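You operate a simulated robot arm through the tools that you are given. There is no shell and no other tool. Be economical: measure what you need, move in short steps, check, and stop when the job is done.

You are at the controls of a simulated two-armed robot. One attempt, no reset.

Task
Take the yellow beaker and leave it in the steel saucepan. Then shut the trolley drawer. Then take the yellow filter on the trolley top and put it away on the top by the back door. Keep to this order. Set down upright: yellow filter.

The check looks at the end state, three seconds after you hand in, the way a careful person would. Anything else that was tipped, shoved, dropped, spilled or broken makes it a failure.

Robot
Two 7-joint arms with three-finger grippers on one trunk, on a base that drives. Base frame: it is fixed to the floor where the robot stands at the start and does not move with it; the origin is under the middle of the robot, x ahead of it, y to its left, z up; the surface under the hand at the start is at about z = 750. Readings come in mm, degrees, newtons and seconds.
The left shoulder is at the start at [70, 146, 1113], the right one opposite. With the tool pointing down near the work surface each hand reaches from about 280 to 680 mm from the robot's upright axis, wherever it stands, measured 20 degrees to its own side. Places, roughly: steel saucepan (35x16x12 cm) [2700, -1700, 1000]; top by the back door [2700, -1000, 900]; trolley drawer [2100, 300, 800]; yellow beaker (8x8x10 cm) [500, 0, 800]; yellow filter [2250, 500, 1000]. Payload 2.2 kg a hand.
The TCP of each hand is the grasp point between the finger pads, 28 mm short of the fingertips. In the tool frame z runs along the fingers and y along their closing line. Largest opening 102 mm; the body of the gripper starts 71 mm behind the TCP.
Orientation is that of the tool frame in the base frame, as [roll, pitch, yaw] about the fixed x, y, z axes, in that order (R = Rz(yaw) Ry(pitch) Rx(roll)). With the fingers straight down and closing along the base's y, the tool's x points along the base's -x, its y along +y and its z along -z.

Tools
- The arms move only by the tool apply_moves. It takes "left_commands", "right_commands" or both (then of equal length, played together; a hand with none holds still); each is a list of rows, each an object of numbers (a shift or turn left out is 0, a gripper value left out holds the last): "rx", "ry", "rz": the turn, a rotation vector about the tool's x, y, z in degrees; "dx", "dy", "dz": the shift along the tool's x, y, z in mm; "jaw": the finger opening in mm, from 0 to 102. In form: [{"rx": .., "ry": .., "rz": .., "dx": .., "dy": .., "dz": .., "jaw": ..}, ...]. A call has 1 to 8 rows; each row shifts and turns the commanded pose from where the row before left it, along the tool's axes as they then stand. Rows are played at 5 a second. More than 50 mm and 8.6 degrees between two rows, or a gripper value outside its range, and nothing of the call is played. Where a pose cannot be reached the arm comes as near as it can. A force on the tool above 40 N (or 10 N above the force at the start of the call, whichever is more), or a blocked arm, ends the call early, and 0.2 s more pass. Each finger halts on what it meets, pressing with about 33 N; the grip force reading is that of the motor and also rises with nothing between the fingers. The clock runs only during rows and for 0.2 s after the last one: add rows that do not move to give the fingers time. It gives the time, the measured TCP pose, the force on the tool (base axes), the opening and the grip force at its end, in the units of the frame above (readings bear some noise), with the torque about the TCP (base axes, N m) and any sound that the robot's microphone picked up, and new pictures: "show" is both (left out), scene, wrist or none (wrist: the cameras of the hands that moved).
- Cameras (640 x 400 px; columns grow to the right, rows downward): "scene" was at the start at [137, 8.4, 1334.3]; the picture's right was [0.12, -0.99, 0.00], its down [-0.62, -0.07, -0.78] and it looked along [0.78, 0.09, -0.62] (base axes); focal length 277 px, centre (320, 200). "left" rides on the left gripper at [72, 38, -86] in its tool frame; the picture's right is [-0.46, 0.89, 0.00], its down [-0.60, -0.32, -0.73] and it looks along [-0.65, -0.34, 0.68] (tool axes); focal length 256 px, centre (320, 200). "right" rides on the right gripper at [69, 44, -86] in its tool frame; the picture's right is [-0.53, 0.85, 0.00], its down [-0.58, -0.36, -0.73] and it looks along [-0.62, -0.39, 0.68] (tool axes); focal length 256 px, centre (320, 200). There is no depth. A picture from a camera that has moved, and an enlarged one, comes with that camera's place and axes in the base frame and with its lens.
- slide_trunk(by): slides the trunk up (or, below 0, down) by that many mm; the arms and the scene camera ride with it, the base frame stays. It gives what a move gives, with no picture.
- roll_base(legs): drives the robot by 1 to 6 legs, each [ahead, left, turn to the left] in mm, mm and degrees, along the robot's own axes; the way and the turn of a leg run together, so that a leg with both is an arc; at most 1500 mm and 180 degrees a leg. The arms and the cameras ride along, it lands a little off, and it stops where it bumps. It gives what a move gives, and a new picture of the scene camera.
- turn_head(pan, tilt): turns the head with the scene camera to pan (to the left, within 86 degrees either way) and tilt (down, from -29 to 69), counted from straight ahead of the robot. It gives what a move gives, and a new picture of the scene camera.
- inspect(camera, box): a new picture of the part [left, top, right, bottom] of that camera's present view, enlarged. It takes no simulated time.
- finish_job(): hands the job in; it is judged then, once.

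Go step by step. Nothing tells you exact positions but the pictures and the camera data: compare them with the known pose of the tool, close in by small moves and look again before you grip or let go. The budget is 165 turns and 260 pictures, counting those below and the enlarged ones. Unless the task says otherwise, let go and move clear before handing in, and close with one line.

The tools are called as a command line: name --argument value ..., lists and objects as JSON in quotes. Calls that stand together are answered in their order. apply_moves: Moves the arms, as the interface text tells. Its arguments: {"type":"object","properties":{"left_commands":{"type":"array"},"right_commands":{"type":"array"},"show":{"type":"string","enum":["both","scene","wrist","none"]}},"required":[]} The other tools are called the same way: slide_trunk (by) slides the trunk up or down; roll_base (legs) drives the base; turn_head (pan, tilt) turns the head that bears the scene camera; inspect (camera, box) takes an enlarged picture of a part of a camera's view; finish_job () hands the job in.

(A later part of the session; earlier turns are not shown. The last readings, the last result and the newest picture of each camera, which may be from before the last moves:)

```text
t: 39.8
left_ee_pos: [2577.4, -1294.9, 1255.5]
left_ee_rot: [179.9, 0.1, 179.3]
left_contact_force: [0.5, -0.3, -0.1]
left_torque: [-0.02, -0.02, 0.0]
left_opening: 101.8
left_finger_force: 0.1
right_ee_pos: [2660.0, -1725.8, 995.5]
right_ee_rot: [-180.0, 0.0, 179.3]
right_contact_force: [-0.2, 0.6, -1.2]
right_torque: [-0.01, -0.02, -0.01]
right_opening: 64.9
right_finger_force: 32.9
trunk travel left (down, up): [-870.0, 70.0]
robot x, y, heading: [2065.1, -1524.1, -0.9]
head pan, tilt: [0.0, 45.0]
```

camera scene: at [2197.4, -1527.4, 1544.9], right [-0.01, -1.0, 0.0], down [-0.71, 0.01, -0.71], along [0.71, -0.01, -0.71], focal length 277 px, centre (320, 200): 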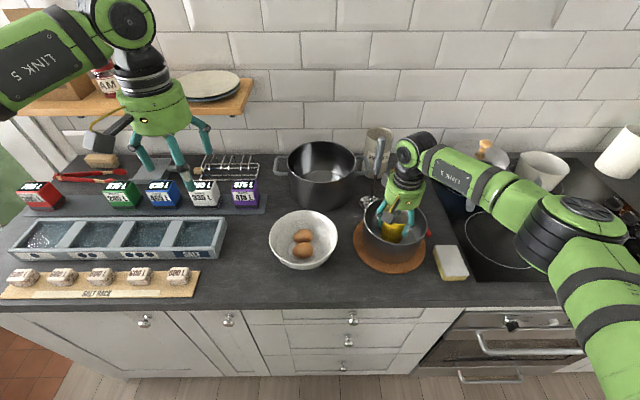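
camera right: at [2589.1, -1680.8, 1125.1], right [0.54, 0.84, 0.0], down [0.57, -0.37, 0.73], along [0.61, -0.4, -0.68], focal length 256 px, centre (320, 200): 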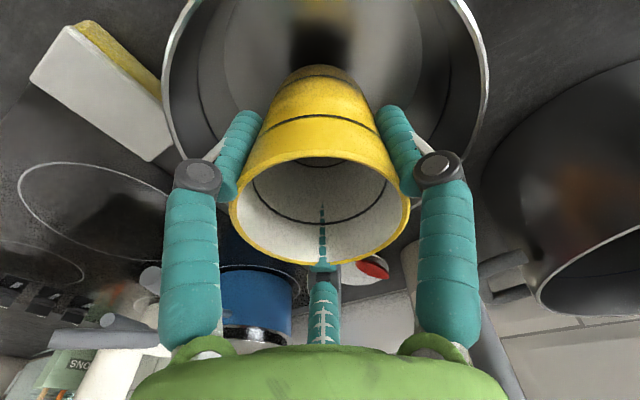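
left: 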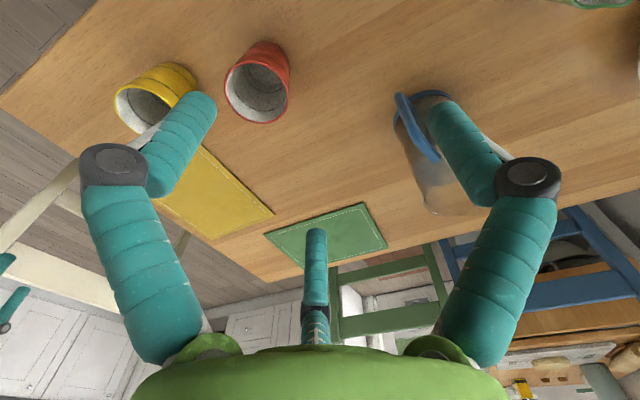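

apply_moves --right_commands '[{"dz": 4}, {}]' --show "none"

apply_moves --right_commands '[{"dz": 4}, {}]' --show "none"

inspect --camera "scene" --box '[340, 120, 450, 280]'

inspect --camera "right" --box '[100, 0, 540, 275]'

```text
t: 40.4
left_ee_pos: [2576.4, -1294.3, 1256.7]
left_ee_rot: [180.0, 0.2, 179.3]
left_contact_force: [0.4, 0.2, -0.3]
left_torque: [0.02, -0.01, 0.0]
left_opening: 102.0
left_finger_force: 0.0
right_ee_pos: [2660.3, -1725.6, 995.7]
right_ee_rot: [180.0, 0.3, 179.3]
right_contact_force: [-0.1, -1.3, 13.1]
right_torque: [-0.17, 0.13, -0.01]
right_opening: 65.0
right_finger_force: 32.7
trunk travel left (down, up): [-870.0, 70.0]
robot x, y, heading: [2059.9, -1525.5, -0.8]
head pan, tilt: [0.0, 45.0]
```

```text
t: 41.0
left_ee_pos: [2574.8, -1294.2, 1256.6]
left_ee_rot: [-180.0, 0.2, 179.4]
left_contact_force: [-1.5, 0.4, -0.4]
left_torque: [0.02, -0.03, -0.01]
left_opening: 102.0
left_finger_force: 0.0
right_ee_pos: [2660.7, -1725.2, 991.9]
right_ee_rot: [180.0, 0.3, 179.3]
right_contact_force: [2.3, -1.1, 17.5]
right_torque: [-0.07, -0.17, 0.0]
right_opening: 64.4
right_finger_force: 32.4
trunk travel left (down, up): [-870.0, 70.0]
robot x, y, heading: [2065.6, -1526.4, -0.8]
head pan, tilt: [0.0, 45.0]
```

```text
2.50 times, centred on (395, 200) of scene
camera zoom: at [2194.4, -1526.6, 1545.3], right [-0.01, -1.0, 0.0], down [-0.71, 0.01, -0.71], along [0.71, -0.01, -0.71], focal length 693 px, centre (132, 200)
```

zoom: 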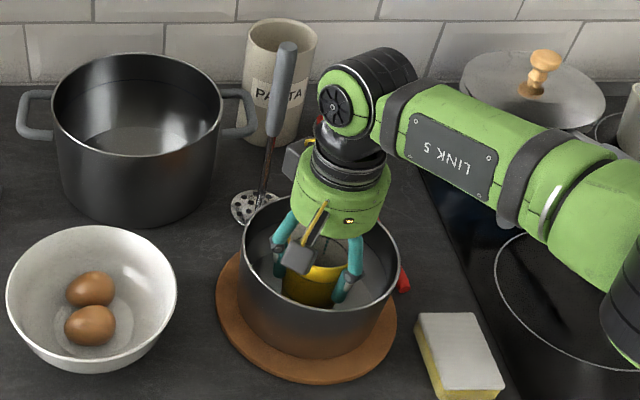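

```text
1.45 times, centred on (320, 138) of right
camera zoom: at [2591.0, -1680.0, 1077.0], right [0.54, 0.84, 0.0], down [0.57, -0.37, 0.73], along [0.62, -0.4, -0.68], focal length 372 px, centre (320, 291)
```

zoom: 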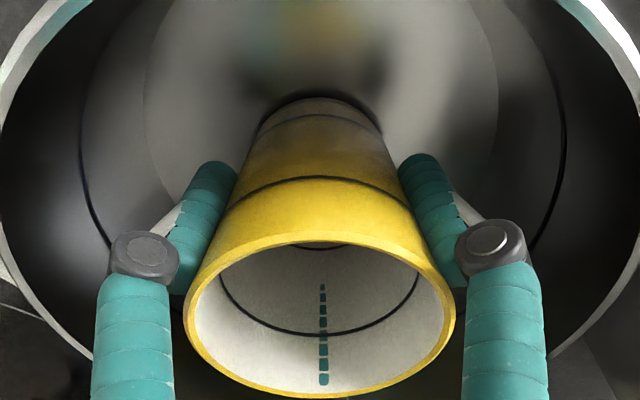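

The beaker is on the pan floor. I'll ease off the pressure and open the fingers only as far as the pan allows.

apply_moves --right_commands '[{"dz": -4}, {"jaw": 70}, {"jaw": 80}, {"jaw": 86}, {}, {}]' --show "wrist"

```text
t: 42.4
left_ee_pos: [2577.7, -1294.9, 1256.0]
left_ee_rot: [-179.9, 0.2, 179.2]
left_contact_force: [-0.4, 0.2, -0.8]
left_torque: [-0.02, -0.01, 0.01]
left_opening: 101.8
left_finger_force: 0.1
right_ee_pos: [2662.2, -1725.0, 992.2]
right_ee_rot: [180.0, 0.0, 179.3]
right_contact_force: [-0.4, -0.2, -1.6]
right_torque: [-0.01, 0.02, -0.04]
right_opening: 86.0
right_finger_force: 0.0
trunk travel left (down, up): [-870.0, 70.0]
robot x, y, heading: [2065.3, -1525.8, -0.6]
head pan, tilt: [0.0, 45.0]
camera right: at [2592.0, -1680.2, 1078.5], right [0.54, 0.84, 0.0], down [0.57, -0.37, 0.73], along [0.61, -0.4, -0.68], focal length 256 px, centre (320, 200)
```

right: 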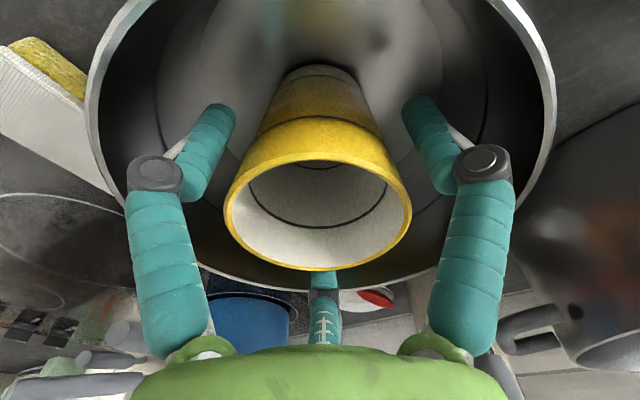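

Released and standing. I'll raise the hand straight out of the pan.

apply_moves --right_commands '[{"dz": -15}, {"dz": -30}, {"dz": -40}, {"dz": -50}, {"dz": -50}, {"dx": 50}, {"dx": 50}, {}]' --show "scene"

inspect --camera "scene" --box '[340, 150, 450, 280]'

inspect --camera "scene" --box '[0, 140, 280, 315]'

```text
t: 44.2
left_ee_pos: [2579.5, -1293.4, 1254.9]
left_ee_rot: [180.0, 0.0, 179.2]
left_contact_force: [0.7, -0.2, 1.0]
left_torque: [-0.05, 0.02, 0.02]
left_opening: 101.9
left_finger_force: 0.2
right_ee_pos: [2562.9, -1720.5, 1176.9]
right_ee_rot: [-179.9, 0.1, 179.3]
right_contact_force: [0.2, -0.1, -0.7]
right_torque: [-0.01, 0.03, 0.0]
right_opening: 86.1
right_finger_force: 0.1
trunk travel left (down, up): [-870.0, 70.0]
robot x, y, heading: [2062.0, -1525.5, -0.6]
head pan, tilt: [0.0, 45.0]
camera scene: at [2198.6, -1525.6, 1544.8], right [-0.01, -1.0, 0.0], down [-0.71, 0.01, -0.71], along [0.71, -0.01, -0.71], focal length 277 px, centre (320, 200)
```

scene: 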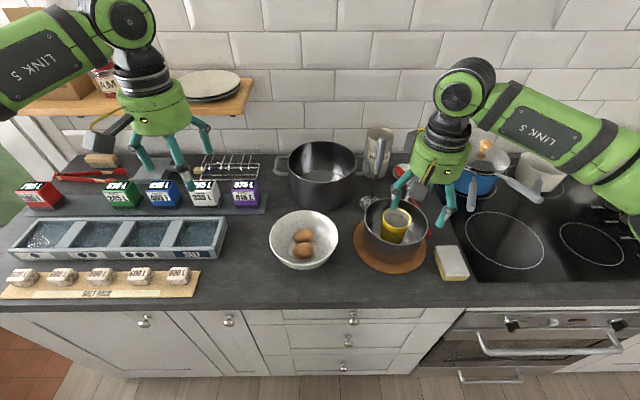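

```text
3.08 times, centred on (395, 215) of scene
camera zoom: at [2198.6, -1525.6, 1544.8], right [-0.01, -1.0, 0.0], down [-0.71, 0.01, -0.71], along [0.71, -0.01, -0.71], focal length 853 px, centre (89, 154)
```

zoom: 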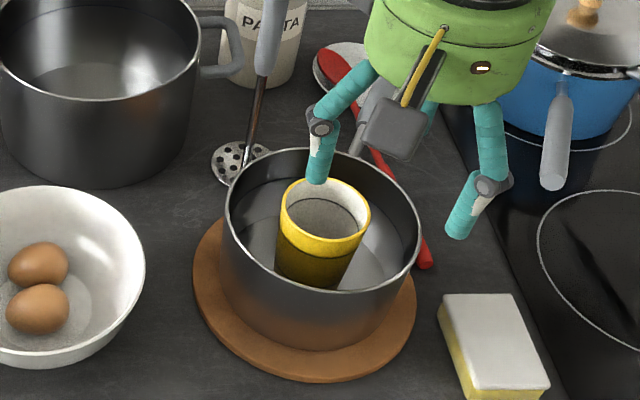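

```text
2.29 times, centred on (140, 228) of scene
camera zoom: at [2198.6, -1525.6, 1544.8], right [-0.01, -1.0, 0.0], down [-0.71, 0.01, -0.71], along [0.71, -0.01, -0.71], focal length 634 px, centre (731, 137)
```

zoom: 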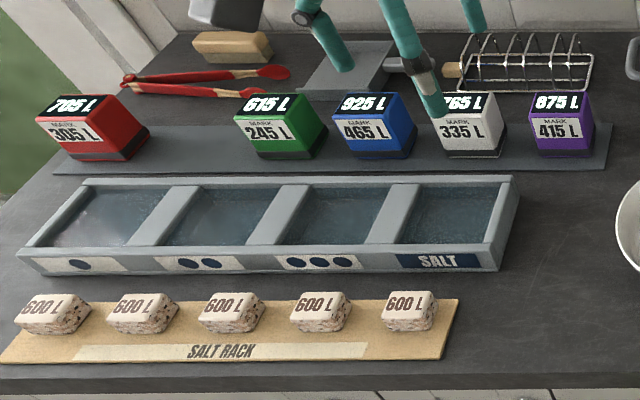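

The beaker stands upright in the pan. On the top by the back door there is a strip of filters (red, gap, green, blue, white, purple), so the yellow one's place looks like the gap. Now I back away, turn left and head for the trolley.

roll_base --legs '[[-450, 0, 0], [0, 0, 90]]'

turn_head --pan 0 --tilt 30

```text
t: 50.8
left_ee_pos: [1382.3, -1006.3, 1256.4]
left_ee_rot: [180.0, 0.1, -90.9]
left_contact_force: [0.5, -0.8, 0.6]
left_torque: [0.02, 0.01, -0.02]
left_opening: 101.9
left_finger_force: 0.2
right_ee_pos: [1808.8, -1024.0, 1176.7]
right_ee_rot: [180.0, -0.1, -90.8]
right_contact_force: [0.1, -0.5, -0.8]
right_torque: [0.04, 0.02, -0.05]
right_opening: 86.1
right_finger_force: 0.1
trunk travel left (down, up): [-870.0, 70.0]
robot x, y, heading: [1609.2, -1522.6, 89.1]
head pan, tilt: [0.0, 45.0]
camera scene: at [1613.5, -1390.8, 1544.9], right [1.0, -0.01, 0.0], down [-0.01, -0.71, -0.71], along [0.01, 0.71, -0.71], focal length 277 px, centre (320, 200)
```

scene: 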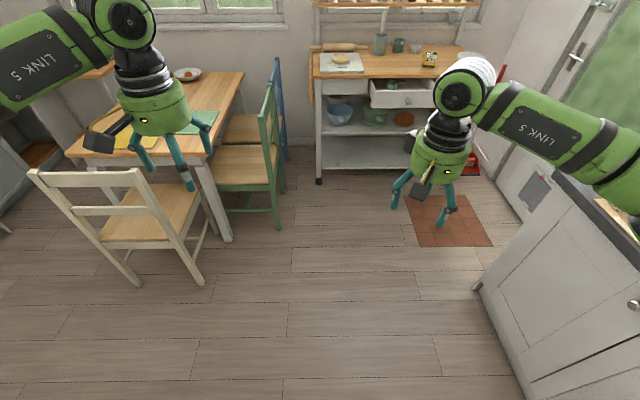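

```text
t: 51.5
left_ee_pos: [1379.8, -1007.1, 1256.1]
left_ee_rot: [-180.0, 0.1, -90.8]
left_contact_force: [-0.6, -0.3, -1.1]
left_torque: [0.01, 0.01, -0.01]
left_opening: 102.0
left_finger_force: 0.1
right_ee_pos: [1808.9, -1024.1, 1175.3]
right_ee_rot: [-180.0, 0.0, -90.8]
right_contact_force: [-0.3, 0.4, -0.7]
right_torque: [-0.01, 0.01, 0.0]
right_opening: 86.2
right_finger_force: 0.1
trunk travel left (down, up): [-870.0, 70.0]
robot x, y, heading: [1608.9, -1525.1, 89.4]
head pan, tilt: [0.0, 30.0]
camera scene: at [1613.0, -1381.7, 1567.5], right [1.0, -0.01, 0.0], down [-0.01, -0.5, -0.87], along [0.01, 0.87, -0.5], focal length 277 px, centre (320, 200)
```

scene: 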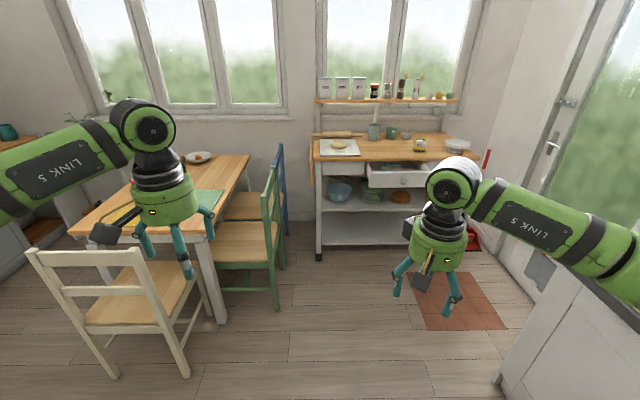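

I'm at [1609, -1525] facing the trolley; the open drawer is at about x 1940–2370 with its front near y=196. I'll lower the trunk, slide right and drive closer.

slide_trunk --by -100

roll_base --legs '[[400, 0, 0.6], [0, -370, 0], [550, 0, 0]]'

turn_head --pan 0 --tilt 38

```text
t: 52.9
left_ee_pos: [1381.6, -1007.1, 1156.0]
left_ee_rot: [179.9, 0.1, -90.8]
left_contact_force: [-0.4, -0.6, 0.4]
left_torque: [-0.01, -0.02, 0.0]
left_opening: 102.0
left_finger_force: 0.0
right_ee_pos: [1808.6, -1023.8, 1076.4]
right_ee_rot: [-180.0, 0.1, -90.7]
right_contact_force: [0.0, 0.3, -0.2]
right_torque: [0.02, 0.0, -0.01]
right_opening: 85.8
right_finger_force: 0.0
trunk travel left (down, up): [-770.0, 170.0]
robot x, y, heading: [1609.3, -1523.1, 89.1]
head pan, tilt: [0.0, 30.0]
```

```text
t: 60.0
left_ee_pos: [1718.6, -69.4, 1156.0]
left_ee_rot: [180.0, 0.1, -89.0]
left_contact_force: [0.2, -0.4, -0.1]
left_torque: [0.01, 0.03, 0.0]
left_opening: 101.9
left_finger_force: 0.0
right_ee_pos: [2146.6, -73.6, 1078.1]
right_ee_rot: [-179.9, 0.2, -89.0]
right_contact_force: [-0.2, 0.2, -0.2]
right_torque: [0.0, 0.02, 0.0]
right_opening: 86.1
right_finger_force: 0.1
trunk travel left (down, up): [-770.0, 170.0]
robot x, y, heading: [1964.9, -577.1, 91.1]
head pan, tilt: [0.0, 30.0]
camera scene: at [1962.5, -437.3, 1467.7], right [1.0, 0.02, 0.0], down [0.01, -0.5, -0.87], along [-0.02, 0.87, -0.5], focal length 277 px, centre (320, 200)
```

scene: 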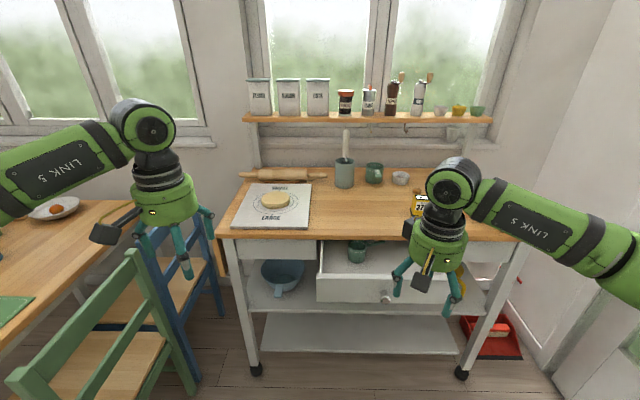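

```text
t: 60.7
left_ee_pos: [1718.3, -68.6, 1155.6]
left_ee_rot: [-180.0, 0.0, -89.0]
left_contact_force: [-0.2, 0.5, 0.3]
left_torque: [0.01, -0.01, -0.03]
left_opening: 102.0
left_finger_force: 0.0
right_ee_pos: [2145.8, -71.7, 1075.5]
right_ee_rot: [-180.0, 0.0, -89.0]
right_contact_force: [0.6, -0.2, -0.4]
right_torque: [-0.01, 0.0, 0.02]
right_opening: 86.0
right_finger_force: 0.1
trunk travel left (down, up): [-770.0, 170.0]
robot x, y, heading: [1960.5, -574.4, 90.7]
head pan, tilt: [0.0, 38.0]
camera scene: at [1962.6, -439.8, 1455.2], right [1.0, 0.02, 0.0], down [0.01, -0.62, -0.79], along [-0.01, 0.79, -0.62], focal length 277 px, centre (320, 200)
```

scene: 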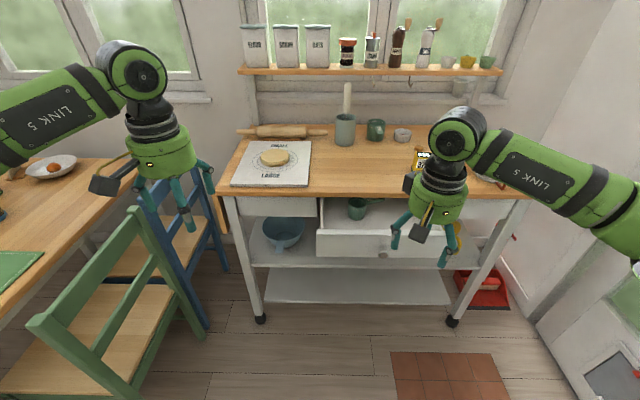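

I'll enlarge the drawer area to check that nothing sticks up or blocks it.

inspect --camera "scene" --box '[300, 180, 480, 290]'

inspect --camera "right" --box '[0, 0, 640, 400]'

```text
3.56 times, centred on (390, 235) of scene
camera zoom: at [1962.6, -439.8, 1455.2], right [1.0, 0.02, 0.0], down [0.01, -0.62, -0.79], along [-0.01, 0.79, -0.62], focal length 986 px, centre (71, 76)
```

zoom: 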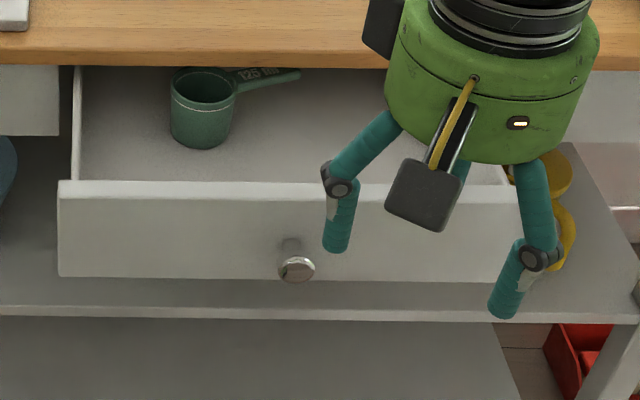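

```text
1.00 times, centred on (320, 200) of right (not enlarged: the box is as wide or as high as the picture)
camera zoom: at [2103.6, -140.9, 1162.8], right [-0.85, 0.52, 0.0], down [0.35, 0.58, 0.73], along [0.38, 0.63, -0.68], focal length 256 px, centre (320, 200)
```

zoom: 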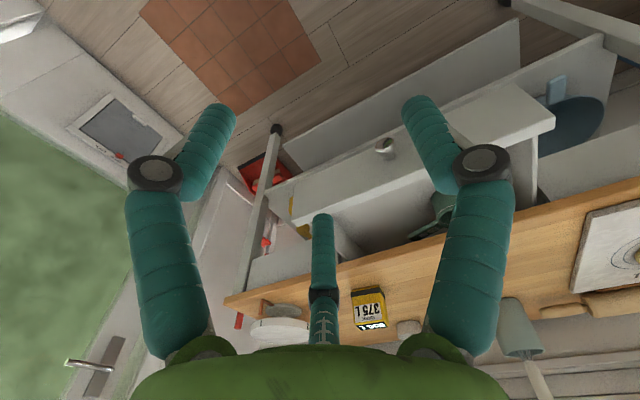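

The drawer front is at about y=145 with its knob at [2143, ~118, 820]; closed it would sit near y=338, under the board's overhang. I'll tilt the right hand so that the fingers point forward and can push either side of the knob.

apply_moves --right_commands '[{"ry": -8.5}, {"ry": -8.5}, {"ry": -8.5}, {"ry": -8.5}, {"ry": -8.5}, {"ry": -8.5}, {"ry": -8.5}, {"ry": -8.5}]' --show "scene"

```text
t: 62.5
left_ee_pos: [1718.2, -68.0, 1155.9]
left_ee_rot: [180.0, 0.1, -88.9]
left_contact_force: [0.5, 0.0, 0.4]
left_torque: [-0.01, -0.02, 0.03]
left_opening: 102.0
left_finger_force: 0.1
right_ee_pos: [2146.3, -72.2, 1076.4]
right_ee_rot: [179.9, 59.6, -89.1]
right_contact_force: [-0.1, 0.2, 0.5]
right_torque: [0.01, -0.02, 0.01]
right_opening: 86.0
right_finger_force: 0.0
right hand out of reach, approached as far as the arm can: row 8
trunk travel left (down, up): [-770.0, 170.0]
robot x, y, heading: [1963.2, -576.1, 90.9]
head pan, tilt: [0.0, 38.0]
camera scene: at [1962.4, -439.9, 1455.2], right [1.0, 0.02, 0.0], down [0.01, -0.62, -0.79], along [-0.01, 0.79, -0.62], focal length 277 px, centre (320, 200)
```

scene: 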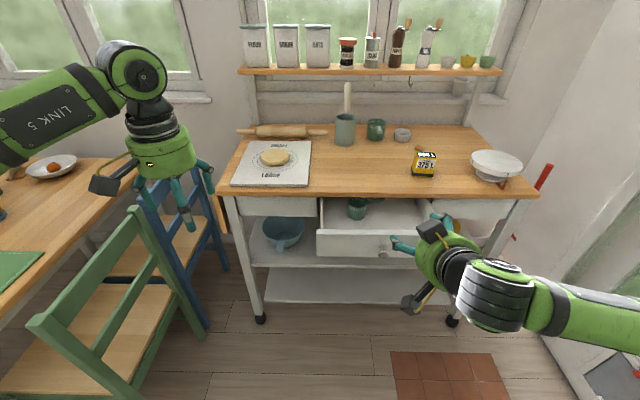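

The hand points 60° forward. I'll lower it to drawer height while still well in front of it.

apply_moves --right_commands '[{"dx": 39, "dz": 22.5}, {"dx": 39, "dz": 22.5}, {"dx": 39, "dz": 22.5}, {"dx": 39, "dz": 22.5}, {"dx": 39, "dz": 22.5}, {"dx": 39, "dz": 22.5}, {}]' --show "both"

```text
t: 64.1
left_ee_pos: [1718.5, -69.1, 1156.1]
left_ee_rot: [-179.9, 0.1, -89.0]
left_contact_force: [0.7, 0.2, 0.6]
left_torque: [0.03, -0.01, -0.01]
left_opening: 102.2
left_finger_force: 0.0
right_ee_pos: [2145.3, -71.8, 1064.1]
right_ee_rot: [179.9, 59.5, -89.0]
right_contact_force: [0.1, -0.2, 0.4]
right_torque: [0.0, 0.0, 0.02]
right_opening: 85.8
right_finger_force: 0.1
right hand out of reach, approached as far as the arm can: row 1, 2, 3, 4, 5, 6
trunk travel left (down, up): [-770.0, 170.0]
robot x, y, heading: [1962.1, -574.6, 90.9]
head pan, tilt: [0.0, 38.0]
camera scene: at [1962.6, -440.1, 1455.2], right [1.0, 0.02, 0.0], down [0.01, -0.62, -0.79], along [-0.01, 0.79, -0.62], focal length 277 px, centre (320, 200)
camera right: at [2103.3, -181.3, 1049.7], right [-0.85, 0.26, 0.46], down [0.37, -0.33, 0.87], along [0.37, 0.91, 0.19], focal length 256 px, centre (320, 200)
```

scene: 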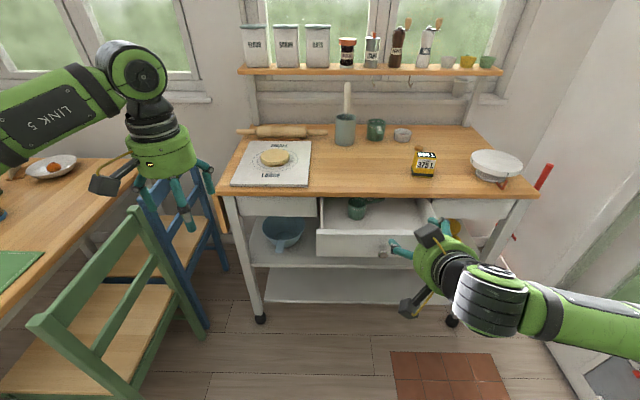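
right: 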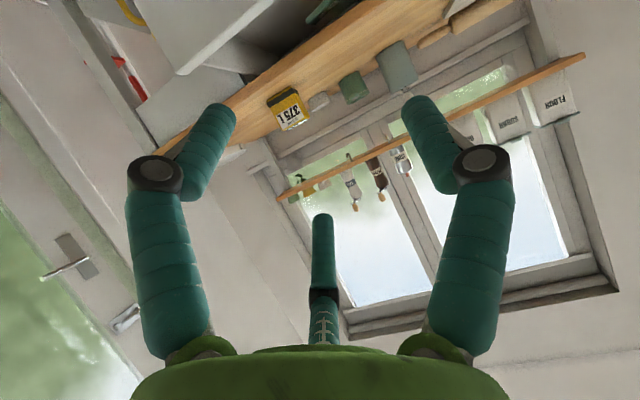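

The arm can't lower further in this pose, so the trunk should do it. First a small test of how the command was clamped, and I raise the left hand to keep it clear.

apply_moves --right_commands '[{"dx": -20, "dz": -11.5}, {}, {}, {}]' --left_commands '[{"dz": -45}, {"dz": -45}, {"dz": -45}, {"dz": -45}]' --show "none"

```text
t: 65.1
left_ee_pos: [1721.1, -70.3, 1337.2]
left_ee_rot: [180.0, 0.3, -88.9]
left_contact_force: [0.1, 1.0, -0.7]
left_torque: [-0.02, 0.03, -0.02]
left_opening: 101.9
left_finger_force: 0.1
right_ee_pos: [2146.1, -72.2, 1088.8]
right_ee_rot: [179.8, 59.6, -89.2]
right_contact_force: [0.6, -0.4, 0.3]
right_torque: [0.02, 0.0, 0.0]
right_opening: 86.2
right_finger_force: 0.0
trunk travel left (down, up): [-770.0, 170.0]
robot x, y, heading: [1960.7, -577.0, 91.0]
head pan, tilt: [0.0, 38.0]
```

Good, the commanded pose stays where the arm is. Now I lower the trunk to bring the fingers to drawer height.

slide_trunk --by -280

turn_head --pan -5 --tilt 30

inspect --camera "right" --box '[0, 0, 640, 400]'

```text
t: 67.9
left_ee_pos: [1719.1, -67.2, 1055.1]
left_ee_rot: [180.0, 0.1, -89.0]
left_contact_force: [0.4, -0.5, 0.6]
left_torque: [0.01, 0.01, 0.02]
left_opening: 102.2
left_finger_force: 0.1
right_ee_pos: [2144.4, -71.6, 809.4]
right_ee_rot: [180.0, 59.5, -89.0]
right_contact_force: [0.2, -0.4, 0.4]
right_torque: [-0.01, 0.01, 0.0]
right_opening: 85.8
right_finger_force: 0.2
trunk travel left (down, up): [-490.0, 450.0]
robot x, y, heading: [1962.2, -579.1, 91.2]
head pan, tilt: [0.0, 38.0]
```

```text
t: 68.6
left_ee_pos: [1719.6, -68.1, 1054.6]
left_ee_rot: [-179.9, 0.1, -88.9]
left_contact_force: [0.8, 0.2, 0.3]
left_torque: [0.02, 0.0, 0.0]
left_opening: 101.9
left_finger_force: 0.0
right_ee_pos: [2145.4, -71.7, 809.2]
right_ee_rot: [-179.9, 59.4, -89.0]
right_contact_force: [-0.1, 0.3, -0.6]
right_torque: [0.01, 0.03, 0.02]
right_opening: 86.1
right_finger_force: 0.0
trunk travel left (down, up): [-490.0, 450.0]
robot x, y, heading: [1959.8, -572.9, 90.9]
head pan, tilt: [-5.0, 30.0]
camera scene: at [1970.4, -436.2, 1187.5], right [1.0, -0.07, 0.0], down [-0.03, -0.5, -0.87], along [0.06, 0.86, -0.5], focal length 277 px, centre (320, 200)
```

scene: 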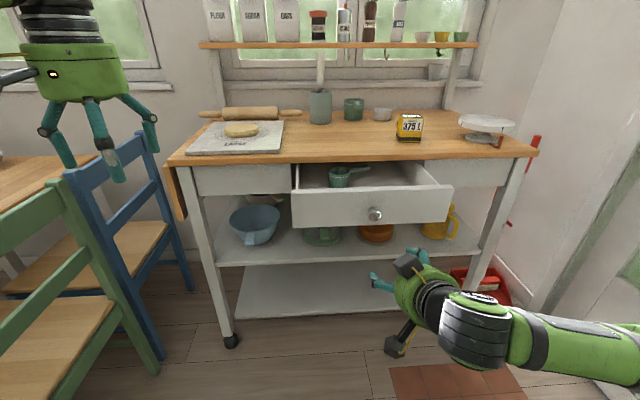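

```text
1.00 times, centred on (320, 200) of right (not enlarged: the box is as wide or as high as the picture)
camera zoom: at [2102.4, -180.6, 793.1], right [-0.85, 0.26, 0.46], down [0.37, -0.33, 0.87], along [0.37, 0.91, 0.19], focal length 256 px, centre (320, 200)
```

zoom: 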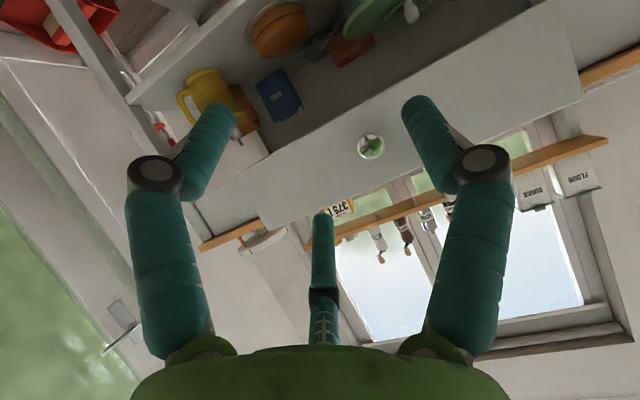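

The knob is at about [2136, 95, 828] and the drawer face near y=120; closed it should sit near y=309. I'll drive ahead 140 mm so the fingertips stop just short of the face.

roll_base --legs '[[140, 0, -1]]'

inspect --camera "scene" --box '[280, 160, 520, 310]'

inspect --camera "right" --box '[0, 0, 640, 400]'

```text
t: 70.0
left_ee_pos: [1728.1, 74.4, 1055.8]
left_ee_rot: [180.0, 0.1, -90.1]
left_contact_force: [0.2, -0.4, -1.0]
left_torque: [-0.02, 0.01, 0.04]
left_opening: 102.1
left_finger_force: 0.1
right_ee_pos: [2153.2, 62.6, 808.2]
right_ee_rot: [179.9, 59.5, -90.2]
right_contact_force: [0.5, 0.0, 0.1]
right_torque: [-0.02, 0.01, 0.0]
right_opening: 85.9
right_finger_force: 0.0
trunk travel left (down, up): [-490.0, 450.0]
robot x, y, heading: [1963.7, -434.7, 89.8]
head pan, tilt: [-5.0, 30.0]
camera scene: at [1972.1, -298.8, 1187.5], right [1.0, -0.09, 0.0], down [-0.04, -0.5, -0.87], along [0.08, 0.86, -0.5], focal length 277 px, centre (320, 200)
```

scene: 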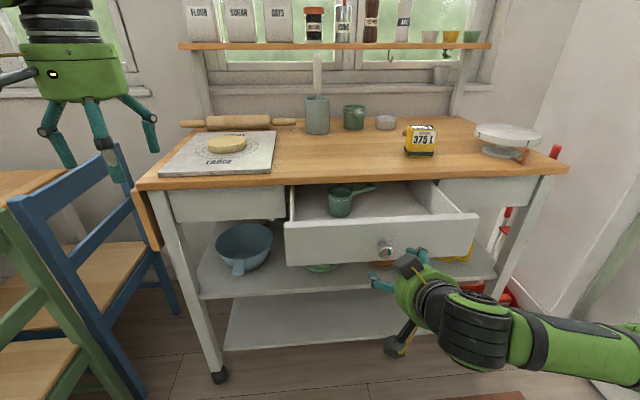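

```text
2.67 times, centred on (400, 235) of scene
camera zoom: at [1972.1, -298.8, 1187.5], right [1.0, -0.09, 0.0], down [-0.04, -0.5, -0.87], along [0.08, 0.86, -0.5], focal length 740 px, centre (107, 107)
```

zoom: 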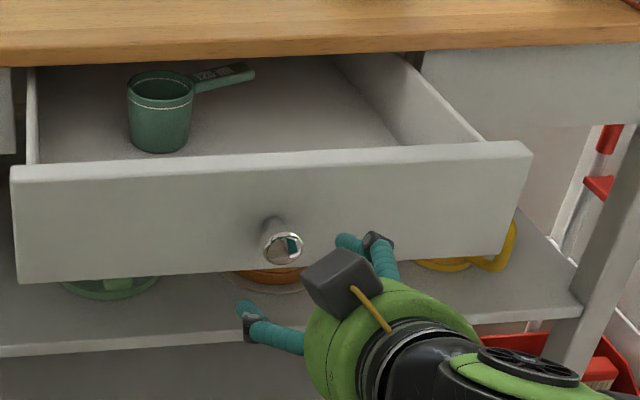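

```text
1.00 times, centred on (320, 200) of right (not enlarged: the box is as wide or as high as the picture)
camera zoom: at [2109.0, -46.1, 793.0], right [-0.84, 0.27, 0.46], down [0.36, -0.34, 0.87], along [0.39, 0.9, 0.19], focal length 256 px, centre (320, 200)
```

zoom: 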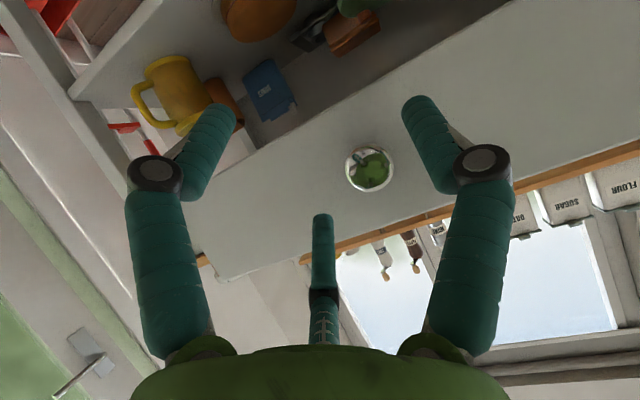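

The fingertips sit close to the bottom edge of the drawer face, so I'll raise the hand 20 mm, centre it on the knob and then advance to contact.

apply_moves --right_commands '[{"dx": -17.3, "dz": -10, "dy": 12}, {}, {"dx": -7.6, "dz": 13}, {"dx": -7.6, "dz": 13}, {}]' --show "both"

inspect --camera "scene" --box '[280, 160, 520, 310]'

```text
t: 71.2
left_ee_pos: [1727.3, 73.2, 1054.8]
left_ee_rot: [180.0, 0.1, -90.2]
left_contact_force: [0.3, -0.3, -0.6]
left_torque: [-0.02, 0.01, 0.02]
left_opening: 102.0
left_finger_force: 0.1
right_ee_pos: [2142.2, 92.4, 828.5]
right_ee_rot: [179.9, 59.4, -90.2]
right_contact_force: [-0.5, -0.7, -0.1]
right_torque: [-0.02, -0.02, -0.03]
right_opening: 86.2
right_finger_force: 0.1
trunk travel left (down, up): [-490.0, 450.0]
robot x, y, heading: [1963.3, -436.0, 89.6]
head pan, tilt: [-5.0, 30.0]
camera scene: at [1972.1, -299.3, 1187.6], right [1.0, -0.09, 0.0], down [-0.04, -0.5, -0.87], along [0.08, 0.86, -0.5], focal length 277 px, centre (320, 200)
camera right: at [2097.6, -14.9, 813.0], right [-0.84, 0.27, 0.46], down [0.36, -0.34, 0.87], along [0.39, 0.9, 0.19], focal length 256 px, centre (320, 200)
```

scene: 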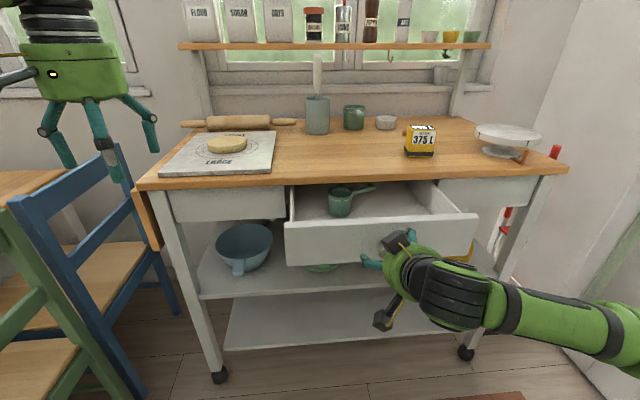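
right: 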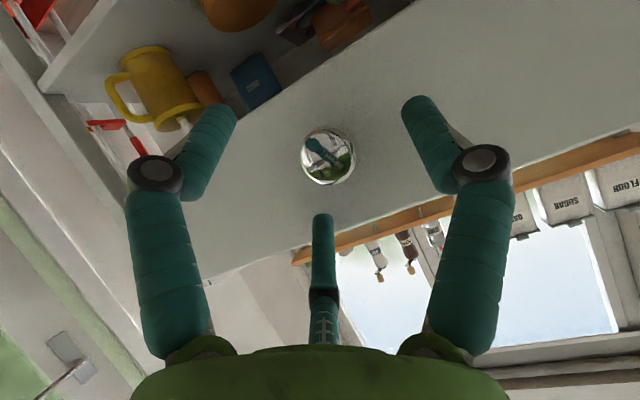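

```text
2.67 times, centred on (400, 235) of scene
camera zoom: at [1972.1, -299.3, 1187.6], right [1.0, -0.09, 0.0], down [-0.04, -0.5, -0.87], along [0.08, 0.86, -0.5], focal length 740 px, centre (107, 107)
```

zoom: 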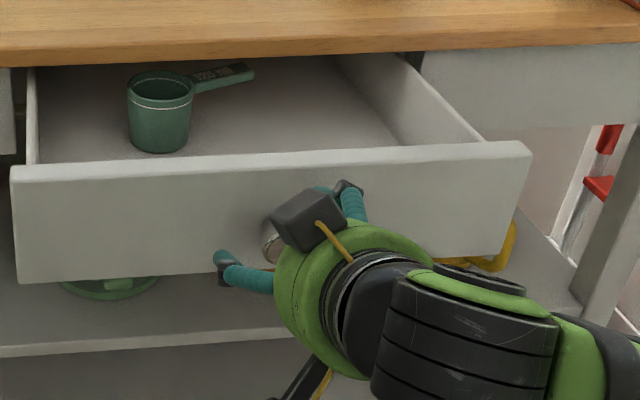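

The knob is centred between the fingers. I'll push on in 15 mm steps and watch the force.

apply_moves --right_commands '[{"dx": -7.6, "dz": 13}, {"dx": -7.6, "dz": 13}, {"dx": -7.6, "dz": 13}, {"dx": -7.6, "dz": 13}, {}]' --show "scene"

```text
t: 72.3
left_ee_pos: [1729.1, 73.1, 1055.2]
left_ee_rot: [-180.0, 0.1, -90.1]
left_contact_force: [0.4, -0.3, 1.2]
left_torque: [0.0, 0.02, -0.02]
left_opening: 102.2
left_finger_force: 0.0
right_ee_pos: [2141.4, 153.1, 828.6]
right_ee_rot: [180.0, 59.5, -90.0]
right_contact_force: [0.3, -1.0, -0.1]
right_torque: [0.02, 0.02, 0.0]
right_opening: 85.8
right_finger_force: 0.0
trunk travel left (down, up): [-490.0, 450.0]
robot x, y, heading: [1964.7, -438.9, 89.8]
head pan, tilt: [-5.0, 30.0]
camera scene: at [1972.1, -299.3, 1187.6], right [1.0, -0.09, 0.0], down [-0.04, -0.5, -0.87], along [0.08, 0.86, -0.5], focal length 277 px, centre (320, 200)
```

scene: 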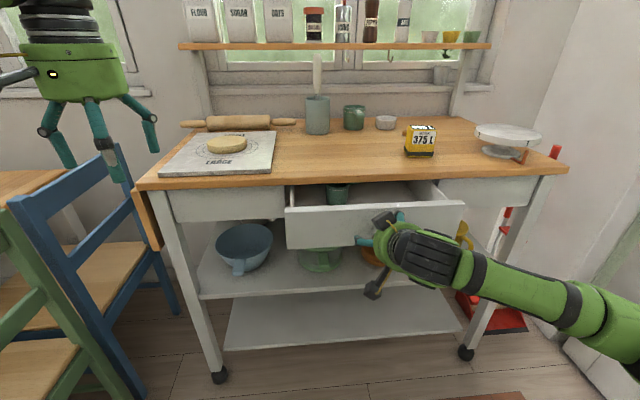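

The drawer is sliding in with almost no force. Continuing.

apply_moves --right_commands '[{"dx": -7.6, "dz": 13}, {"dx": -7.6, "dz": 13}, {"dx": -7.6, "dz": 13}, {"dx": -7.6, "dz": 13}, {"dx": -7.6, "dz": 13}, {}]' --show "scene"

inspect --camera "scene" --box '[280, 140, 520, 290]'

```text
t: 73.8
left_ee_pos: [1728.1, 73.6, 1056.2]
left_ee_rot: [-179.9, 0.2, -90.1]
left_contact_force: [-0.1, 0.3, 0.0]
left_torque: [0.01, -0.01, 0.0]
left_opening: 102.2
left_finger_force: 0.0
right_ee_pos: [2140.4, 227.7, 827.8]
right_ee_rot: [179.9, 59.6, -90.0]
right_contact_force: [0.2, -0.4, -0.1]
right_torque: [0.02, 0.02, -0.01]
right_opening: 86.1
right_finger_force: 0.1
trunk travel left (down, up): [-490.0, 450.0]
robot x, y, heading: [1961.4, -435.7, 90.0]
head pan, tilt: [-5.0, 30.0]
camera scene: at [1972.1, -299.3, 1187.6], right [1.0, -0.09, 0.0], down [-0.04, -0.5, -0.87], along [0.08, 0.86, -0.5], focal length 277 px, centre (320, 200)
```

scene: 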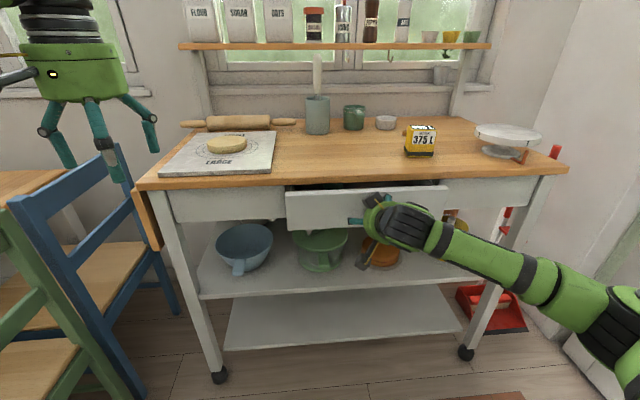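

```text
2.67 times, centred on (400, 215) of scene
camera zoom: at [1972.1, -299.3, 1187.6], right [1.0, -0.09, 0.0], down [-0.04, -0.5, -0.87], along [0.08, 0.86, -0.5], focal length 740 px, centre (107, 160)
```

zoom: 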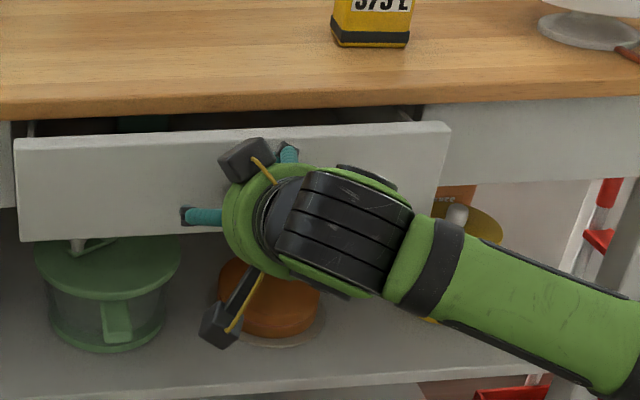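

About 60 mm remain. I'll continue in small steps and watch for contact with the board edge.

apply_moves --right_commands '[{"dx": -7.6, "dz": 13}, {"dx": -7.6, "dz": 13}, {"dx": -5, "dz": 8.6}, {}]' --show "scene"

inspect --camera "scene" --box '[280, 140, 520, 290]'

```text
t: 74.8
left_ee_pos: [1728.1, 72.4, 1055.2]
left_ee_rot: [180.0, 0.2, -90.1]
left_contact_force: [-0.1, 1.5, -0.4]
left_torque: [-0.01, 0.0, -0.02]
left_opening: 102.1
left_finger_force: 0.1
right_ee_pos: [2140.5, 266.9, 825.5]
right_ee_rot: [180.0, 59.4, -90.1]
right_contact_force: [0.1, 0.6, -0.4]
right_torque: [-0.03, 0.03, 0.0]
right_opening: 86.1
right_finger_force: 0.2
trunk travel left (down, up): [-490.0, 450.0]
robot x, y, heading: [1964.7, -439.7, 89.8]
head pan, tilt: [-5.0, 30.0]
camera scene: at [1972.1, -299.2, 1187.6], right [1.0, -0.09, 0.0], down [-0.04, -0.5, -0.87], along [0.08, 0.86, -0.5], focal length 277 px, centre (320, 200)
```

scene: 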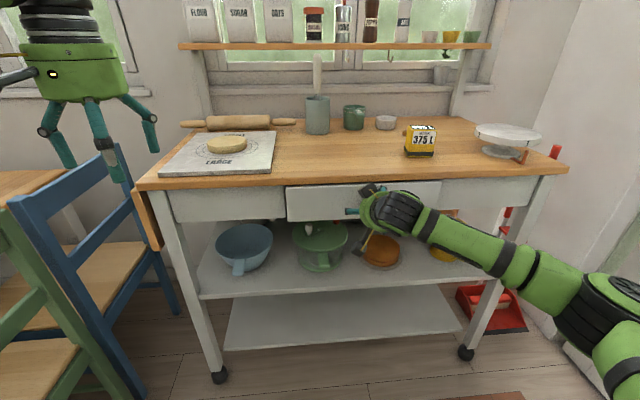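

```text
2.67 times, centred on (400, 215) of scene
camera zoom: at [1972.1, -299.2, 1187.6], right [1.0, -0.09, 0.0], down [-0.04, -0.5, -0.87], along [0.08, 0.86, -0.5], focal length 740 px, centre (107, 160)
```

zoom: 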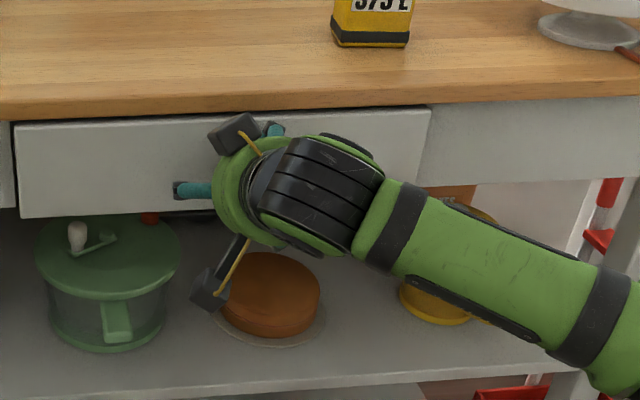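

Only about 15 mm remain. Small steps now until it stops.

apply_moves --right_commands '[{"dx": -3.5, "dz": 6}, {}, {"dx": -2.5, "dz": 4.3}, {}]' --show "none"

inspect --camera "scene" --box '[240, 160, 480, 260]'

```text
t: 75.8
left_ee_pos: [1728.1, 73.7, 1056.6]
left_ee_rot: [-179.9, 0.0, -90.0]
left_contact_force: [0.3, 0.0, 0.1]
left_torque: [0.02, -0.01, -0.04]
left_opening: 101.6
left_finger_force: 0.2
right_ee_pos: [2140.9, 279.2, 829.0]
right_ee_rot: [179.8, 59.6, -90.1]
right_contact_force: [0.6, -2.7, 0.9]
right_torque: [0.11, -0.01, -0.1]
right_opening: 89.5
right_finger_force: 0.8
trunk travel left (down, up): [-490.0, 450.0]
robot x, y, heading: [1964.1, -439.0, 90.1]
head pan, tilt: [-5.0, 30.0]
```

```text
2.67 times, centred on (360, 210) of scene
camera zoom: at [1972.1, -299.9, 1187.7], right [1.0, -0.09, 0.0], down [-0.04, -0.5, -0.87], along [0.08, 0.86, -0.5], focal length 740 px, centre (213, 173)
```

zoom: 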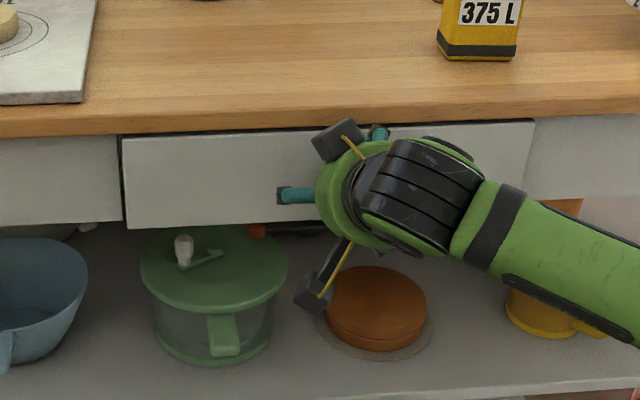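

It's about 7 mm proud still. Continuing gently.

apply_moves --right_commands '[{"dx": -2, "dz": 3.5}, {}, {"dx": -2, "dz": 3.5}, {}]' --show "none"

inspect --camera "scene" --box '[240, 160, 480, 260]'

```text
t: 76.8
left_ee_pos: [1729.1, 72.4, 1055.3]
left_ee_rot: [180.0, 0.2, -90.1]
left_contact_force: [-0.4, -0.2, -0.4]
left_torque: [0.0, -0.01, 0.02]
left_opening: 101.9
left_finger_force: 0.0
right_ee_pos: [2142.9, 287.4, 827.2]
right_ee_rot: [180.0, 59.5, -90.2]
right_contact_force: [1.1, -3.5, 1.8]
right_torque: [0.07, 0.02, -0.06]
right_opening: 91.6
right_finger_force: 0.6
trunk travel left (down, up): [-490.0, 450.0]
robot x, y, heading: [1966.5, -440.2, 90.1]
head pan, tilt: [-5.0, 30.0]
```

```text
2.67 times, centred on (360, 210) of scene
camera zoom: at [1972.1, -299.7, 1187.6], right [1.0, -0.09, 0.0], down [-0.04, -0.5, -0.87], along [0.08, 0.86, -0.5], focal length 740 px, centre (213, 173)
```

zoom: 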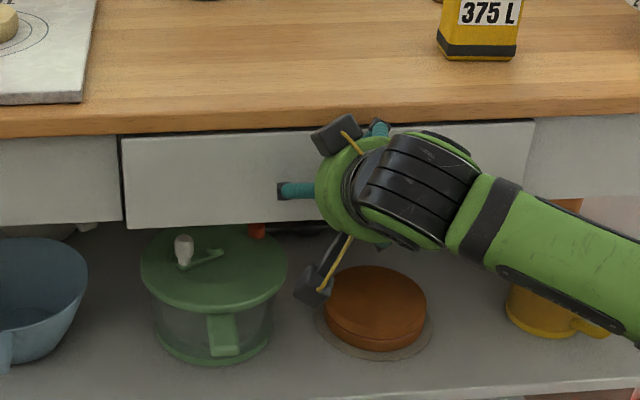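

The drawer no longer moves while the fingers spread; it may be at its stop. I'll open fully so they can't spread and press once more to be sure.

apply_moves --right_commands '[{"dx": 4, "dz": -7, "jaw": 102}, {}, {"dx": -4, "dz": 7}, {"dx": -2, "dz": 3.5}, {"dx": -2, "dz": 3.5}, {}]' --show "none"

inspect --camera "scene" --box '[240, 160, 480, 260]'

```text
t: 78.2
left_ee_pos: [1727.9, 73.6, 1056.3]
left_ee_rot: [180.0, 0.2, -90.1]
left_contact_force: [0.3, 0.7, -0.1]
left_torque: [0.0, 0.01, 0.03]
left_opening: 101.7
left_finger_force: 0.0
right_ee_pos: [2140.5, 294.0, 828.4]
right_ee_rot: [179.9, 59.5, -90.1]
right_contact_force: [1.3, -6.7, 1.9]
right_torque: [0.26, 0.0, -0.17]
right_opening: 99.2
right_finger_force: 0.1
trunk travel left (down, up): [-490.0, 450.0]
robot x, y, heading: [1962.6, -438.1, 89.9]
head pan, tilt: [-5.0, 30.0]
```

```text
2.67 times, centred on (360, 210) of scene
camera zoom: at [1972.0, -300.5, 1187.7], right [1.0, -0.09, 0.0], down [-0.04, -0.5, -0.87], along [0.08, 0.86, -0.5], focal length 740 px, centre (213, 173)
```

zoom: 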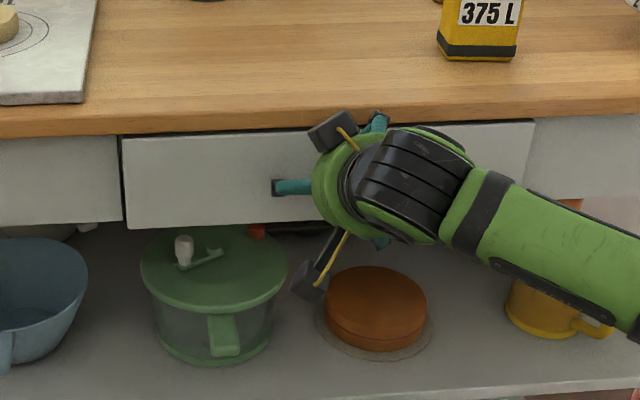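

The drawer seems at its stop. I'll pull the hand back and check the front from a clear view.

apply_moves --right_commands '[{"dx": 20, "dz": -34}, {"dx": 20, "dz": -34}, {"dx": 20, "dz": -34}, {"dx": 20, "dz": -34}, {}]' --show "both"

inspect --camera "scene" --box '[260, 150, 480, 260]'

```text
t: 79.3
left_ee_pos: [1728.1, 74.0, 1054.7]
left_ee_rot: [180.0, 0.1, -90.1]
left_contact_force: [0.4, 0.1, 0.3]
left_torque: [0.0, -0.03, 0.03]
left_opening: 102.0
left_finger_force: 0.0
right_ee_pos: [2140.8, 137.1, 827.4]
right_ee_rot: [179.9, 59.5, -90.3]
right_contact_force: [-0.1, 0.5, 0.2]
right_torque: [0.01, -0.01, 0.01]
right_opening: 102.0
right_finger_force: 0.0
trunk travel left (down, up): [-490.0, 450.0]
robot x, y, heading: [1964.2, -435.3, 89.8]
head pan, tilt: [-5.0, 30.0]
camera scene: at [1971.8, -298.5, 1187.5], right [1.0, -0.09, 0.0], down [-0.04, -0.5, -0.87], along [0.08, 0.86, -0.5], focal length 277 px, centre (320, 200)
camera right: at [2097.1, 28.5, 812.1], right [-0.84, 0.27, 0.46], down [0.36, -0.34, 0.87], along [0.39, 0.9, 0.19], focal length 256 px, centre (320, 200)
```

scene: 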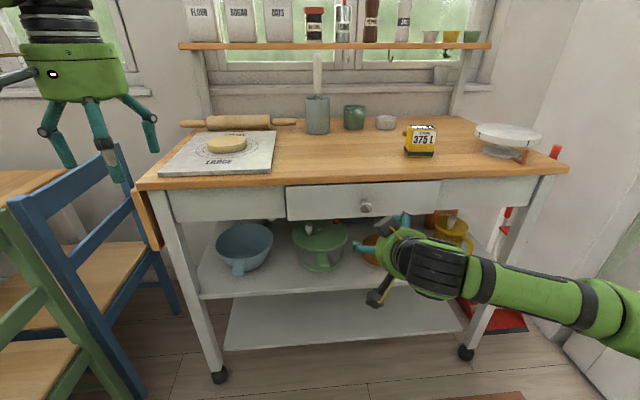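
right: 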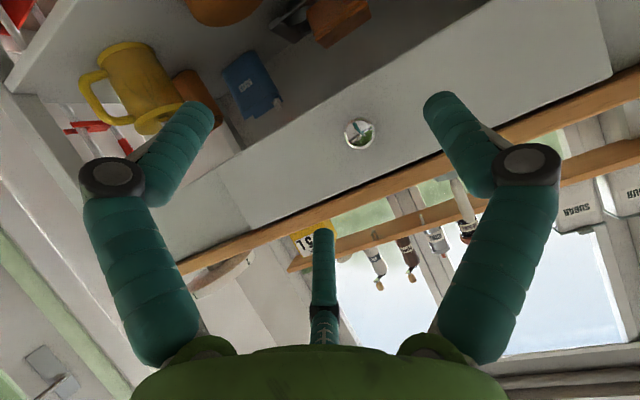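

```text
2.91 times, centred on (370, 205) of scene
camera zoom: at [1971.8, -298.5, 1187.5], right [1.0, -0.09, 0.0], down [-0.04, -0.5, -0.87], along [0.08, 0.86, -0.5], focal length 807 px, centre (174, 186)
```

zoom: 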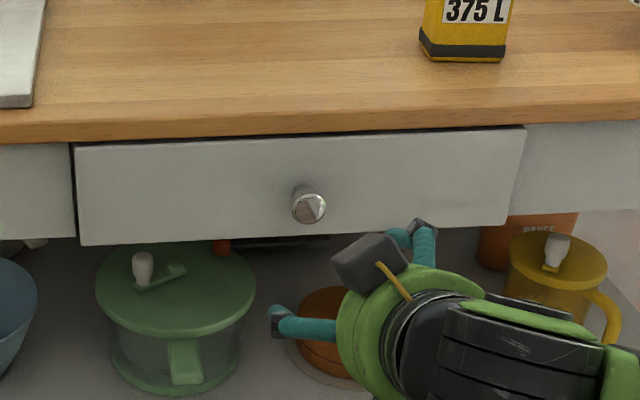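

I'll enlarge the wrist view at the joints between the drawer front and the side panels to see how proud it is.

inspect --camera "right" --box '[140, 120, 300, 260]'

inspect --camera "right" --box '[480, 0, 640, 120]'

```text
2.86 times, centred on (220, 190) of right
camera zoom: at [2097.1, 28.5, 812.1], right [-0.84, 0.27, 0.46], down [0.36, -0.34, 0.87], along [0.39, 0.9, 0.19], focal length 731 px, centre (606, 229)
```

zoom: 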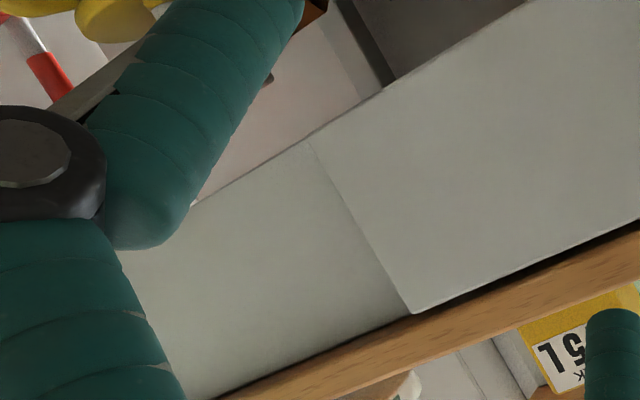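

```text
3.33 times, centred on (560, 60) of right
camera zoom: at [2097.1, 28.5, 812.1], right [-0.84, 0.27, 0.46], down [0.36, -0.34, 0.87], along [0.39, 0.9, 0.19], focal length 853 px, centre (-480, 667)
```

zoom: 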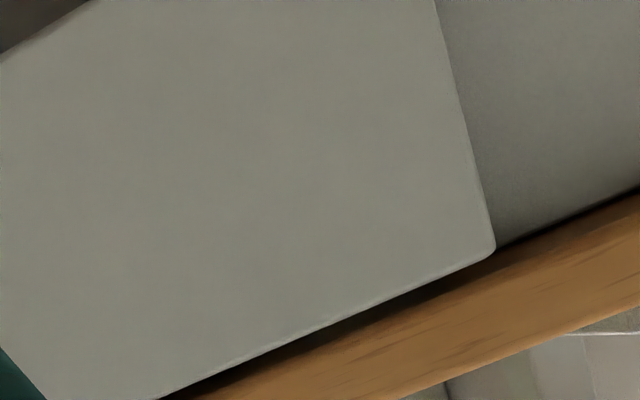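

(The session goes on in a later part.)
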